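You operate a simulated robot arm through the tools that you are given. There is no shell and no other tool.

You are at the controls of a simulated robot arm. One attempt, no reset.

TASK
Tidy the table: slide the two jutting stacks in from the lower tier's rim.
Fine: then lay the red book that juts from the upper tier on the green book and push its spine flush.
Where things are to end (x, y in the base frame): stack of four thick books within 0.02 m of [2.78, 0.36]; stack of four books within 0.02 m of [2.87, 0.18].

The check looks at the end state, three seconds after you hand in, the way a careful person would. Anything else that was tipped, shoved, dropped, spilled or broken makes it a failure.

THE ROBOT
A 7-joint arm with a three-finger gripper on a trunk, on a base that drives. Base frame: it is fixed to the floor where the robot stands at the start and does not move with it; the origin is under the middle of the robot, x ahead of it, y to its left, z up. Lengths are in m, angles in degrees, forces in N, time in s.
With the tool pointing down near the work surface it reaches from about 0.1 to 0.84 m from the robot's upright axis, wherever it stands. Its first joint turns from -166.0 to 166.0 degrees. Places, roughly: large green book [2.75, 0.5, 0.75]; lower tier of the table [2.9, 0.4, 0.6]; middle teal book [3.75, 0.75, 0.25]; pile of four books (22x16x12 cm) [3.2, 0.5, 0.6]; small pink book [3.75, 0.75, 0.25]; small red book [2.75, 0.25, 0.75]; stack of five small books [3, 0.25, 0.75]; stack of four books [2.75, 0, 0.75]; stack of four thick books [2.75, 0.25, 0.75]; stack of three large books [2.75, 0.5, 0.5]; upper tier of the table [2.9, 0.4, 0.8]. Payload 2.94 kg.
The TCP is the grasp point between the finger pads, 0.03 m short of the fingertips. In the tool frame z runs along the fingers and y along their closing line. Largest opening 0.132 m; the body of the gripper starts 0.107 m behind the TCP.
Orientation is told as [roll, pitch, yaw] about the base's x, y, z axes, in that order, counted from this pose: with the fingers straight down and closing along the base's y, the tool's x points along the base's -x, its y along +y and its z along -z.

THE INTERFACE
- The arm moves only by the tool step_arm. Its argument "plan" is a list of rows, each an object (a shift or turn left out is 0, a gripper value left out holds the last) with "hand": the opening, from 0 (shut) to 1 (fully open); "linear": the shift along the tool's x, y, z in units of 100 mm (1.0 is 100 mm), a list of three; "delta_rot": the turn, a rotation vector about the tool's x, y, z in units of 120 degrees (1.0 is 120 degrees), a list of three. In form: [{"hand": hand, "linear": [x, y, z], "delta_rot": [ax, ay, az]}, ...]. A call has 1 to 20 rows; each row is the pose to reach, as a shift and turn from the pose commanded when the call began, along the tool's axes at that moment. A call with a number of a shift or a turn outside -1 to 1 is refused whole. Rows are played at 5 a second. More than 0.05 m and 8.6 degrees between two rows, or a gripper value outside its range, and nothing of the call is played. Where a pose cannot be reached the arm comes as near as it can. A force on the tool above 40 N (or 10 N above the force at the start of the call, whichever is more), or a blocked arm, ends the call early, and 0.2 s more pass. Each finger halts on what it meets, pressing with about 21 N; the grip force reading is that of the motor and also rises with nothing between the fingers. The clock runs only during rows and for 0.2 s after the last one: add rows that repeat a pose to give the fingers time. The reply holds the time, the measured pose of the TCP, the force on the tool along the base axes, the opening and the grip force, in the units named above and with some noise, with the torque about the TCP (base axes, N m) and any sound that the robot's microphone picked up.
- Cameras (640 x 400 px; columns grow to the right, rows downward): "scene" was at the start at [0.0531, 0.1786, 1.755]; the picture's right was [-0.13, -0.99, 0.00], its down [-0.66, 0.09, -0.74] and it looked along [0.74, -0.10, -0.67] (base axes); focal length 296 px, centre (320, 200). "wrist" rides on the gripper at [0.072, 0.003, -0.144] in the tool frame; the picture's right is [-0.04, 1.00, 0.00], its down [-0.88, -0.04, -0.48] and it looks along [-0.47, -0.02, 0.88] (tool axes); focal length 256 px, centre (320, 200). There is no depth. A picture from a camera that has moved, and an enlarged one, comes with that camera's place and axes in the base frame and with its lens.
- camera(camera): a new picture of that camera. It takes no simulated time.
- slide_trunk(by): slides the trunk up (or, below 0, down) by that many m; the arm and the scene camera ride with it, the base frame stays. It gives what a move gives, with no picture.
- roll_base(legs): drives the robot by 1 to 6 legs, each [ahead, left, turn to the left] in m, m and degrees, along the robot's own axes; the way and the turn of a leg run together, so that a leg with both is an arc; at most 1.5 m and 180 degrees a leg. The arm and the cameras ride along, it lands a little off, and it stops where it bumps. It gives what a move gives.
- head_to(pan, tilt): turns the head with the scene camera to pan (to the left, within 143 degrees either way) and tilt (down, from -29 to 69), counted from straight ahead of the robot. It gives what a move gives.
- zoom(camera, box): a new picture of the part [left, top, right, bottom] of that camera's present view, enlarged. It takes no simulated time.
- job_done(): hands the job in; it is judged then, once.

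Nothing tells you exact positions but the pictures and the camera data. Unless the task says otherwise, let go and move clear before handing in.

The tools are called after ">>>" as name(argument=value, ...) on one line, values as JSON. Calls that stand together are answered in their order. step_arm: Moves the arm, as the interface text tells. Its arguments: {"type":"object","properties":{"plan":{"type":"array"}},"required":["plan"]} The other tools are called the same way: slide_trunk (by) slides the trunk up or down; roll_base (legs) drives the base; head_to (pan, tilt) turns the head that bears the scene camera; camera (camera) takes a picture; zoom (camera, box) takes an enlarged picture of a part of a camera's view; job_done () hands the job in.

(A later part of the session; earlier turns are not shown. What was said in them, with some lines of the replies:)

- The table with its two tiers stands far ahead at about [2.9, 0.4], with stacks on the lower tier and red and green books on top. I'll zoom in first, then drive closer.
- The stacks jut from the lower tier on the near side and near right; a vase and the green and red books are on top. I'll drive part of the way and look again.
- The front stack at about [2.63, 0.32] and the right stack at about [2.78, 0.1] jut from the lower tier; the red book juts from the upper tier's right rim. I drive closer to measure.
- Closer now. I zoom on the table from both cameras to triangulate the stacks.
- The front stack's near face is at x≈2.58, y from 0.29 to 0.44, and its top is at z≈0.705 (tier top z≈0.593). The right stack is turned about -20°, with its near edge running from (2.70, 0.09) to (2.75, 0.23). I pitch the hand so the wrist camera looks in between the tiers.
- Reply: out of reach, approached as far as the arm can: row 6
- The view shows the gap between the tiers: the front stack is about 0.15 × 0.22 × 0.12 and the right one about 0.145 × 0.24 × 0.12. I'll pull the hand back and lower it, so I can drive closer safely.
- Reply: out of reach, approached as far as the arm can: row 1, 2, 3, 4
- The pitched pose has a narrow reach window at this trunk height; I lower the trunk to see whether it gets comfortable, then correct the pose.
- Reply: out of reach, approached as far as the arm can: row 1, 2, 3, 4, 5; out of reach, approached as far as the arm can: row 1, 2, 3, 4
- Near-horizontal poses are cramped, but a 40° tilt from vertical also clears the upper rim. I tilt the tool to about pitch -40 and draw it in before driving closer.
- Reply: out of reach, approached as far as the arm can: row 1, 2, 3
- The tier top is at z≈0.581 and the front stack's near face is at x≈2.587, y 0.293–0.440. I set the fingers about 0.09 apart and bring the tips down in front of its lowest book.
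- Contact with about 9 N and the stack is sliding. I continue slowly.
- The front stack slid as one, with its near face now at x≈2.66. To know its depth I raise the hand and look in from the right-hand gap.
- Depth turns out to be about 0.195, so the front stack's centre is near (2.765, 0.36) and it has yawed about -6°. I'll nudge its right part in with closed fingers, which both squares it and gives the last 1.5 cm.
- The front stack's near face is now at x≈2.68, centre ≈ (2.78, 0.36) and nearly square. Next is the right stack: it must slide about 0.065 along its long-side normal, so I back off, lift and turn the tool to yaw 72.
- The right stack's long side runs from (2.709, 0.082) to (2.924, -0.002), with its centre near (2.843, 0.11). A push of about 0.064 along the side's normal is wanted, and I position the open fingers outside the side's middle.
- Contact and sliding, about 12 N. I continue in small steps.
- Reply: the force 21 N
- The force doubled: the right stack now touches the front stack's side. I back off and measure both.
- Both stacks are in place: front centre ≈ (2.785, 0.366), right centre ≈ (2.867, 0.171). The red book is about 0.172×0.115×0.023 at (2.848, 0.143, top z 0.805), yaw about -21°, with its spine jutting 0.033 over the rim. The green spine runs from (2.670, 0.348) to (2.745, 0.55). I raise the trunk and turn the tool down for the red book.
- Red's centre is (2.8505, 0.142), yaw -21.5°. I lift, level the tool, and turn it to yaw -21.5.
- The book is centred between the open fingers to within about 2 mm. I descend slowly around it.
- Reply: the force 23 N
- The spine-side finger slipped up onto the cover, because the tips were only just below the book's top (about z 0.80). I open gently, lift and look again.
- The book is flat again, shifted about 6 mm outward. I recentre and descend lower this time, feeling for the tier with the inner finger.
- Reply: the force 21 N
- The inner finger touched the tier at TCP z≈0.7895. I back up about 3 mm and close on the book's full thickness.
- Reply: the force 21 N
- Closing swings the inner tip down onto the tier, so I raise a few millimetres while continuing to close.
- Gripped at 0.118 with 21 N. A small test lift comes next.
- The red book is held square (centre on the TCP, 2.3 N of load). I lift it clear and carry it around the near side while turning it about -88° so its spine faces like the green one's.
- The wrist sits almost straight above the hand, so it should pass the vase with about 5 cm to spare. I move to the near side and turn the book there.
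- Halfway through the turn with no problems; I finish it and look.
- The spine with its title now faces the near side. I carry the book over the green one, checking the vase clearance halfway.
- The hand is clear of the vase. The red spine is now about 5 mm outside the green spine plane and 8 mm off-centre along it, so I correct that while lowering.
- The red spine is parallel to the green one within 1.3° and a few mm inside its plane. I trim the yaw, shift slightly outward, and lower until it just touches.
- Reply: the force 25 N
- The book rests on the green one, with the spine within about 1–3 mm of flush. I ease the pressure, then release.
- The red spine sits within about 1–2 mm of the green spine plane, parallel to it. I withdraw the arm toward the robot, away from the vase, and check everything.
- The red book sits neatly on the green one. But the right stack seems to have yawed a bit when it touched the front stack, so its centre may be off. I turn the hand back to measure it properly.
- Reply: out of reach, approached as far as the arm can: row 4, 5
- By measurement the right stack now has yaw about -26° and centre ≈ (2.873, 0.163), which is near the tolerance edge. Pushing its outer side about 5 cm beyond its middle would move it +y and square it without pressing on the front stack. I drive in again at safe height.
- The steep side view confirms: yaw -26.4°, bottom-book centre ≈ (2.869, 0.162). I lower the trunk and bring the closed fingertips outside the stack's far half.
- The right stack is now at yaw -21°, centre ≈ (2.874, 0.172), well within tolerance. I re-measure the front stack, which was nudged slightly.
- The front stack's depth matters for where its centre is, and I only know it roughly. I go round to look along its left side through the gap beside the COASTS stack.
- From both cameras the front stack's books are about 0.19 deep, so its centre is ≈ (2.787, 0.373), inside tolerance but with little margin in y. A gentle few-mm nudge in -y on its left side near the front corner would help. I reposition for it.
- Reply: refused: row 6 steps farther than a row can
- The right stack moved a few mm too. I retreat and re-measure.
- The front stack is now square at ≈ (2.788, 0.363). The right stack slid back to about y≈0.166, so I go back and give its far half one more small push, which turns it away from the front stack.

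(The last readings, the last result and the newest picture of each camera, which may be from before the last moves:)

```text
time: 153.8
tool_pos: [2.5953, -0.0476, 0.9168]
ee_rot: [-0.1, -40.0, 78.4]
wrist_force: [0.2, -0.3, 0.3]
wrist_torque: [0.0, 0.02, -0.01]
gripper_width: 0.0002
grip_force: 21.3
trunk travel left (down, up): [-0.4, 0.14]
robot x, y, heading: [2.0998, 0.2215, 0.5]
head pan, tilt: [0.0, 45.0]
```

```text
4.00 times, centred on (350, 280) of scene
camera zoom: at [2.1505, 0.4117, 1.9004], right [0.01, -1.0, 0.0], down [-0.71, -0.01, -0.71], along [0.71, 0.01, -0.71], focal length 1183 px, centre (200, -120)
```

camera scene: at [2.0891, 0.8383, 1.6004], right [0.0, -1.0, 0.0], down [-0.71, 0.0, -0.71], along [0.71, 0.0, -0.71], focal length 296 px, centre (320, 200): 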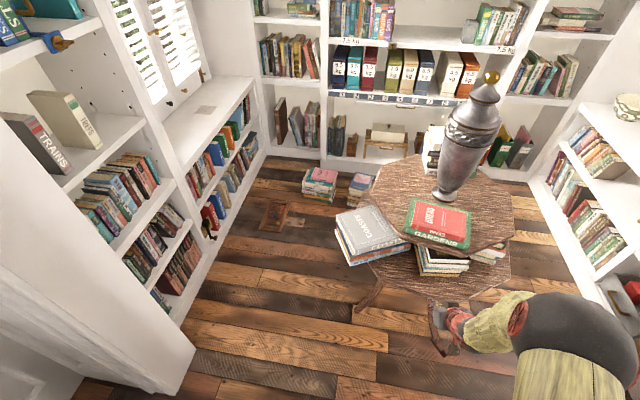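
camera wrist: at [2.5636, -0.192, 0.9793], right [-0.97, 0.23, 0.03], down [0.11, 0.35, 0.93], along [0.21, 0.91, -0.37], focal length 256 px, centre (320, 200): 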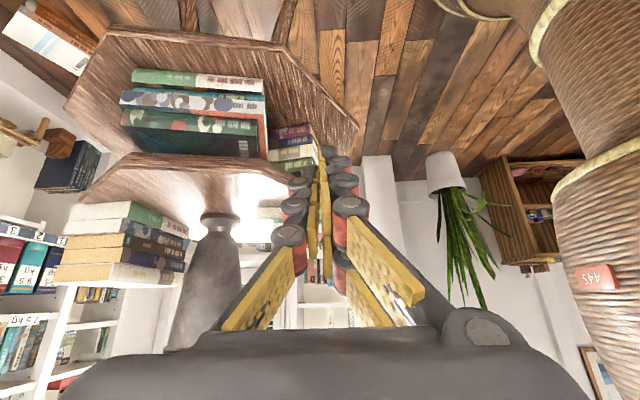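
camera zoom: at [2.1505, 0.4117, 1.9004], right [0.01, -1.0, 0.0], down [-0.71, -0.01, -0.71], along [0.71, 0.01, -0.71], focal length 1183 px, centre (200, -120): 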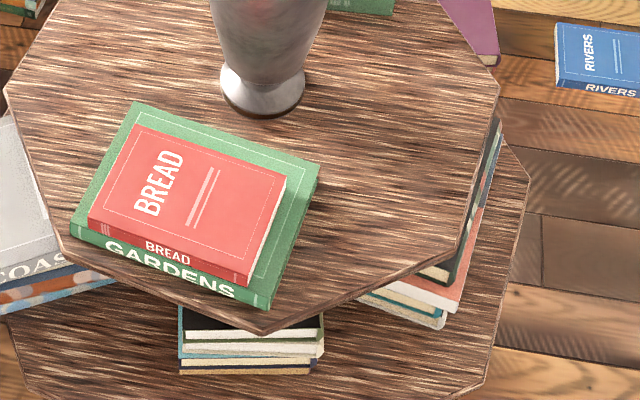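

The right stack is at ≈ (2.8746, 0.168), yaw -20°; the front is at ≈ (2.789, 0.365). One more small +y push on the right stack's far half will centre it better.

>>> roll_base(legs=[[0.05, 0.0, 0]])

>>> slide_trunk(by=-0.3)

>>> step_arm(plan=[{"linear": [0, -0.33, 0]}, {"linear": [0, -0.66, 0]}, {"linear": [0, -1.0, 0]}, {"linear": [0, -1.0, 0]}])

>>> step_arm(plan=[{"linear": [0, -0.33, 0]}, {"linear": [0, -0.66, 0]}, {"linear": [0, -1.0, 0]}, {"linear": [0, -1.0, 0]}])

```text
time: 154.7
tool_pos: [2.645, -0.0477, 0.916]
ee_rot: [0.1, -40.0, 78.1]
wrist_force: [-0.2, -0.5, -0.2]
wrist_torque: [0.03, 0.04, 0.03]
gripper_width: 0.0
grip_force: 21.2
trunk travel left (down, up): [-0.4, 0.14]
robot x, y, heading: [2.1498, 0.2221, 0.1]
head pan, tilt: [0.0, 45.0]
```

```text
time: 157.7
tool_pos: [2.6444, -0.0468, 0.6153]
ee_rot: [0.0, -40.0, 78.4]
wrist_force: [-0.3, -0.2, -1.2]
wrist_torque: [-0.01, 0.0, -0.02]
gripper_width: 0.0
grip_force: 21.1
trunk travel left (down, up): [-0.1, 0.44]
robot x, y, heading: [2.1468, 0.2219, 0.6]
head pan, tilt: [0.0, 45.0]
```

```text
time: 158.7
tool_pos: [2.7419, -0.0684, 0.6111]
ee_rot: [0.0, -40.1, 78.3]
wrist_force: [0.6, -0.1, -0.2]
wrist_torque: [-0.04, -0.02, 0.01]
gripper_width: 0.0001
grip_force: 20.5
trunk travel left (down, up): [-0.1, 0.44]
robot x, y, heading: [2.1505, 0.2222, 0.4]
head pan, tilt: [0.0, 45.0]
```

```text
time: 159.7
tool_pos: [2.8409, -0.0889, 0.6132]
ee_rot: [0.0, -39.9, 78.2]
wrist_force: [0.3, 0.6, -0.1]
wrist_torque: [-0.02, -0.01, -0.01]
gripper_width: 0.0
grip_force: 20.5
trunk travel left (down, up): [-0.1, 0.44]
robot x, y, heading: [2.1503, 0.2217, 0.8]
head pan, tilt: [0.0, 45.0]
```

>>> step_arm(plan=[{"linear": [-0.2, -0.09, 0.156]}, {"linear": [-0.4, -0.19, 0.31]}, {"linear": [-0.604, -0.281, 0.468]}, {"linear": [-0.604, -0.281, 0.468]}])

>>> step_arm(plan=[{"linear": [-0.225, 0.061, 0.189]}, {"linear": [-0.413, 0.112, 0.347]}, {"linear": [-0.488, 0.132, 0.41]}, {"linear": [-0.525, 0.142, 0.441]}, {"linear": [-0.555, 0.15, 0.466]}, {"linear": [-0.578, 0.156, 0.485]}, {"linear": [-0.6, 0.162, 0.504]}])

>>> zoom(camera="scene", box=[280, 230, 420, 330])

```text
time: 160.7
tool_pos: [2.8825, -0.0189, 0.6181]
ee_rot: [-0.1, -39.9, 78.3]
wrist_force: [-0.1, 0.0, -0.5]
wrist_torque: [-0.04, 0.03, 0.02]
gripper_width: 0.0001
grip_force: 21.3
trunk travel left (down, up): [-0.1, 0.44]
robot x, y, heading: [2.1506, 0.2178, 0.7]
head pan, tilt: [0.0, 45.0]
```

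```text
time: 162.3
tool_pos: [2.8837, 0.0583, 0.6196]
ee_rot: [-0.2, -39.9, 78.3]
wrist_force: [0.0, -16.5, 1.1]
wrist_torque: [-0.05, 0.04, -0.11]
gripper_width: 0.0
grip_force: 20.4
trunk travel left (down, up): [-0.1, 0.44]
robot x, y, heading: [2.1484, 0.2215, 0.4]
head pan, tilt: [0.0, 45.0]
```

```text
4.00 times, centred on (350, 280) of scene
camera zoom: at [2.1999, 0.411, 1.6005], right [0.01, -1.0, 0.0], down [-0.71, 0.0, -0.71], along [0.71, 0.01, -0.71], focal length 1183 px, centre (200, -120)
```

zoom: 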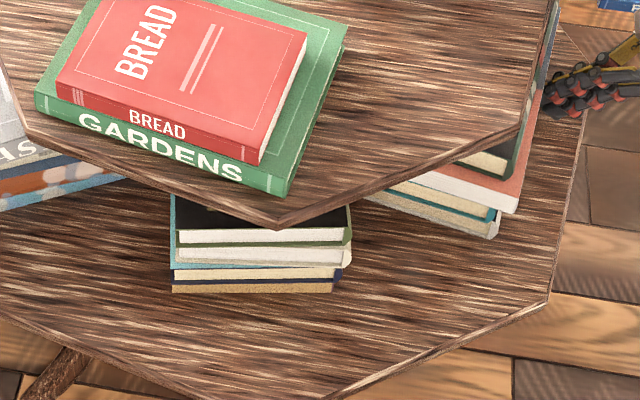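

>>> step_arm(plan=[{"linear": [-0.015, 0.004, 0.013]}, {"linear": [-0.03, 0.008, 0.025]}, {"linear": [-0.045, 0.012, 0.038]}, {"linear": [-0.052, 0.014, 0.044]}])

>>> zoom(camera="scene", box=[280, 230, 420, 330])

>>> step_arm(plan=[{"linear": [0.3, 0, -0.257]}, {"linear": [0.6, 0, -0.514]}, {"linear": [0.92, 0, -0.772]}, {"linear": [0.92, 0, -0.772]}])

>>> slide_trunk(by=0.3)

>>> step_arm(plan=[{"linear": [0, 0.33, 0]}, {"linear": [0, 0.66, 0]}, {"linear": [0, 1.0, 0]}, {"linear": [0, 1.0, 0]}])

>>> step_arm(plan=[{"linear": [0, 0.33, 0]}, {"linear": [0, 0.66, 0]}, {"linear": [0, 1.0, 0]}, {"linear": [0, 1.0, 0]}])

>>> camera(camera="wrist")

```text
time: 163.3
tool_pos: [2.8825, 0.0668, 0.6189]
ee_rot: [0.0, -39.9, 78.3]
wrist_force: [-0.3, -16.7, 3.2]
wrist_torque: [0.02, 0.03, -0.08]
gripper_width: 0.0001
grip_force: 21.4
trunk travel left (down, up): [-0.1, 0.44]
robot x, y, heading: [2.1468, 0.2216, 0.4]
head pan, tilt: [0.0, 45.0]
```

```text
4.00 times, centred on (350, 280) of scene
camera zoom: at [2.1996, 0.4111, 1.6005], right [0.01, -1.0, 0.0], down [-0.71, -0.01, -0.71], along [0.71, 0.01, -0.71], focal length 1183 px, centre (200, -120)
```

zoom: 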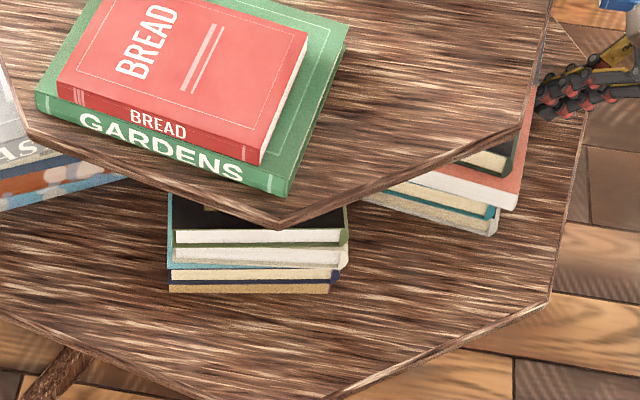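

```text
time: 164.3
tool_pos: [2.855, -0.0507, 0.6162]
ee_rot: [-0.1, -40.0, 78.3]
wrist_force: [-1.1, -0.1, 0.2]
wrist_torque: [0.02, 0.02, -0.02]
gripper_width: 0.0
grip_force: 21.8
trunk travel left (down, up): [-0.1, 0.44]
robot x, y, heading: [2.1508, 0.2213, 0.3]
head pan, tilt: [0.0, 45.0]
```

```text
time: 167.3
tool_pos: [2.8568, -0.0508, 0.9152]
ee_rot: [0.0, -40.0, 78.2]
wrist_force: [0.4, -0.1, -0.6]
wrist_torque: [-0.01, 0.03, 0.0]
gripper_width: 0.0002
grip_force: 20.8
trunk travel left (down, up): [-0.4, 0.14]
robot x, y, heading: [2.1511, 0.2233, 0.4]
head pan, tilt: [0.0, 45.0]
```

```text
time: 168.3
tool_pos: [2.7546, -0.0296, 0.9182]
ee_rot: [0.0, -40.0, 78.3]
wrist_force: [0.2, -0.8, -0.2]
wrist_torque: [-0.03, 0.0, 0.01]
gripper_width: 0.0003
grip_force: 21.1
trunk travel left (down, up): [-0.4, 0.14]
robot x, y, heading: [2.1539, 0.2202, 0.4]
head pan, tilt: [0.0, 45.0]
```

```text
time: 169.3
tool_pos: [2.6596, -0.0084, 0.9185]
ee_rot: [0.0, -39.9, 78.3]
wrist_force: [0.3, 0.1, 0.2]
wrist_torque: [0.02, 0.05, 0.01]
gripper_width: 0.0
grip_force: 21.4
trunk travel left (down, up): [-0.4, 0.14]
robot x, y, heading: [2.1486, 0.2205, 0.6]
head pan, tilt: [0.0, 45.0]
```

```text
taken
camera wrist: at [2.6273, -0.1533, 0.9817], right [-0.97, 0.23, 0.03], down [0.11, 0.35, 0.93], along [0.21, 0.91, -0.37], focal length 256 px, centre (320, 200)
```

wrist: 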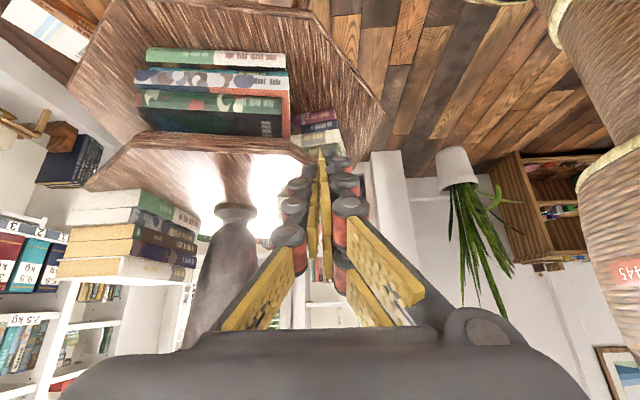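

>>> zoom(camera="wrist", box=[110, 20, 350, 180])

>>> zoom(camera="scene", box=[270, 220, 410, 340])

```text
2.50 times, centred on (230, 100) of wrist
camera zoom: at [2.6273, -0.1533, 0.9817], right [-0.97, 0.23, 0.03], down [0.11, 0.35, 0.93], along [0.21, 0.91, -0.37], focal length 640 px, centre (545, 450)
```

zoom: 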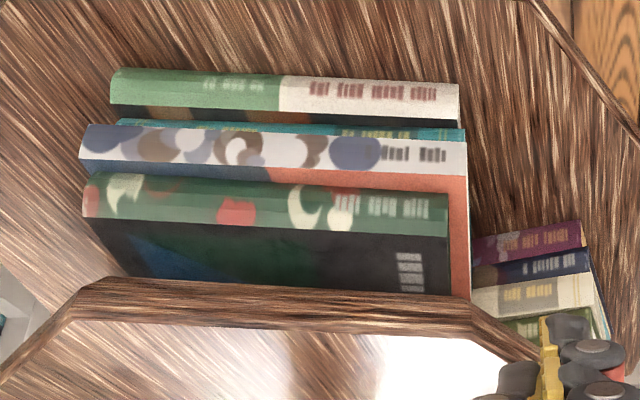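

```text
3.33 times, centred on (340, 280) of scene
camera zoom: at [2.1999, 0.4118, 1.9004], right [0.01, -1.0, 0.0], down [-0.71, -0.01, -0.71], along [0.71, 0.01, -0.71], focal length 986 px, centre (253, -67)
```

zoom: 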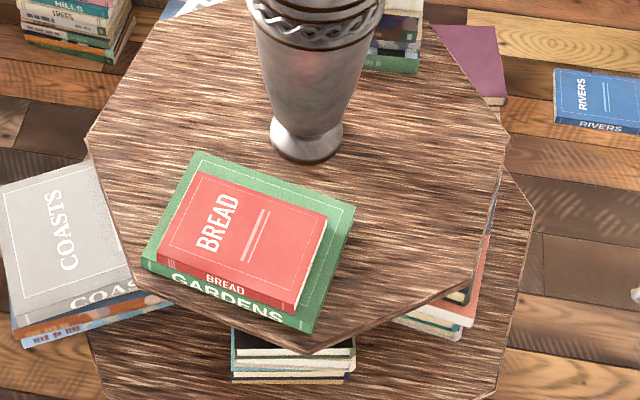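

Measured now: right stack ≈ (2.878, 0.176), front stack ≈ (2.788, 0.368), both about 1 cm or less from their targets. I back the robot away and take a last look.

>>> roll_base(legs=[[-0.25, 0.15, 0]])

>>> camera(camera="scene")

>>> zoom(camera="scene", box=[240, 120, 440, 280])

>>> zoom(camera="scene", box=[300, 200, 360, 250])

```text
time: 171.3
tool_pos: [2.4068, 0.1297, 0.9192]
ee_rot: [0.0, -39.9, 77.8]
wrist_force: [0.2, 0.8, -0.9]
wrist_torque: [-0.02, 0.01, 0.0]
gripper_width: 0.0
grip_force: 21.2
trunk travel left (down, up): [-0.4, 0.14]
robot x, y, heading: [1.9013, 0.3677, 0.1]
head pan, tilt: [0.0, 45.0]
```

```text
taken
camera scene: at [1.9507, 0.5568, 1.9004], right [0.0, -1.0, 0.0], down [-0.71, 0.0, -0.71], along [0.71, 0.0, -0.71], focal length 296 px, centre (320, 200)
```

scene: 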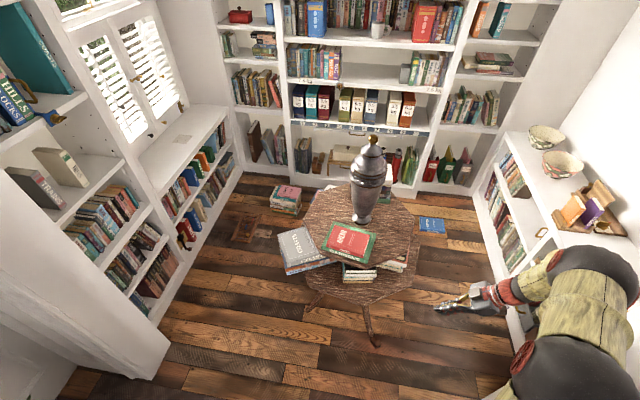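

```text
2.50 times, centred on (340, 200) of scene
camera zoom: at [1.9507, 0.5568, 1.9004], right [0.0, -1.0, 0.0], down [-0.71, 0.0, -0.71], along [0.71, 0.0, -0.71], focal length 739 px, centre (270, 200)
```

zoom: 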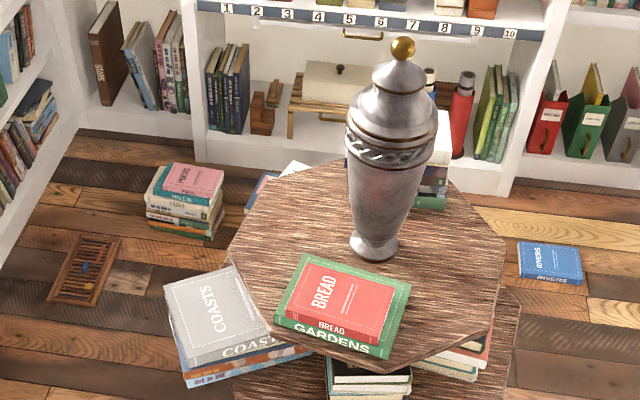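

```text
8.00 times, centred on (330, 225) of scene
camera zoom: at [1.9507, 0.5568, 1.9004], right [0.0, -1.0, 0.0], down [-0.71, 0.0, -0.71], along [0.71, 0.0, -0.71], focal length 2366 px, centre (240, 0)
```

zoom: 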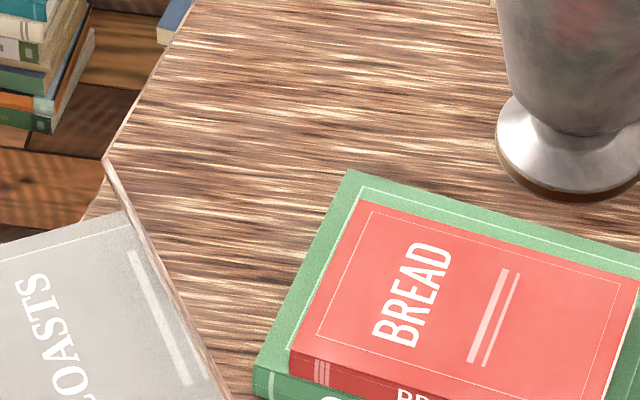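

Everything else (vase, COASTS stack, floor books) is where it was. The red book lies on the green one with its spine flush, both stacks are slid in, and the hand is clear, so I hand in.

>>> job_done()

```text
The job is handed in.
```

I slid both stacks in from the rim and laid the red book on the green one with its spine flush. I've handed the job in; no result has come back yet.

| Item | Target (x, y) | Measured at the end | Off by |
|---|---|---|---|
| Stack of four thick books | [2.78, 0.36] | about [2.788, 0.368] | about 1.1 cm |
| Stack of four books | [2.87, 0.18] | about [2.878, 0.176] | about 0.9 cm |
| Red book's spine against the green book's | flush | about 1 mm inside at one end, 3 mm at the other | 1–3 mm |

These positions come from the cameras and are good to about half a centimetre. That leaves the thick stack roughly a centimetre inside its 2 cm limit.

- **Stacks:** The two stacks touched while I was pushing them, so I needed a few small corrections. The stack of four ended turned a few degrees from how it started.
- **Red book:** My first grip slipped onto the cover and shifted the book about 6 mm. The second grip held.
- **Everything else:** In the last view, the vase, the green book, the COASTS stack and the books on the floor look unmoved. The hand is clear of the table.
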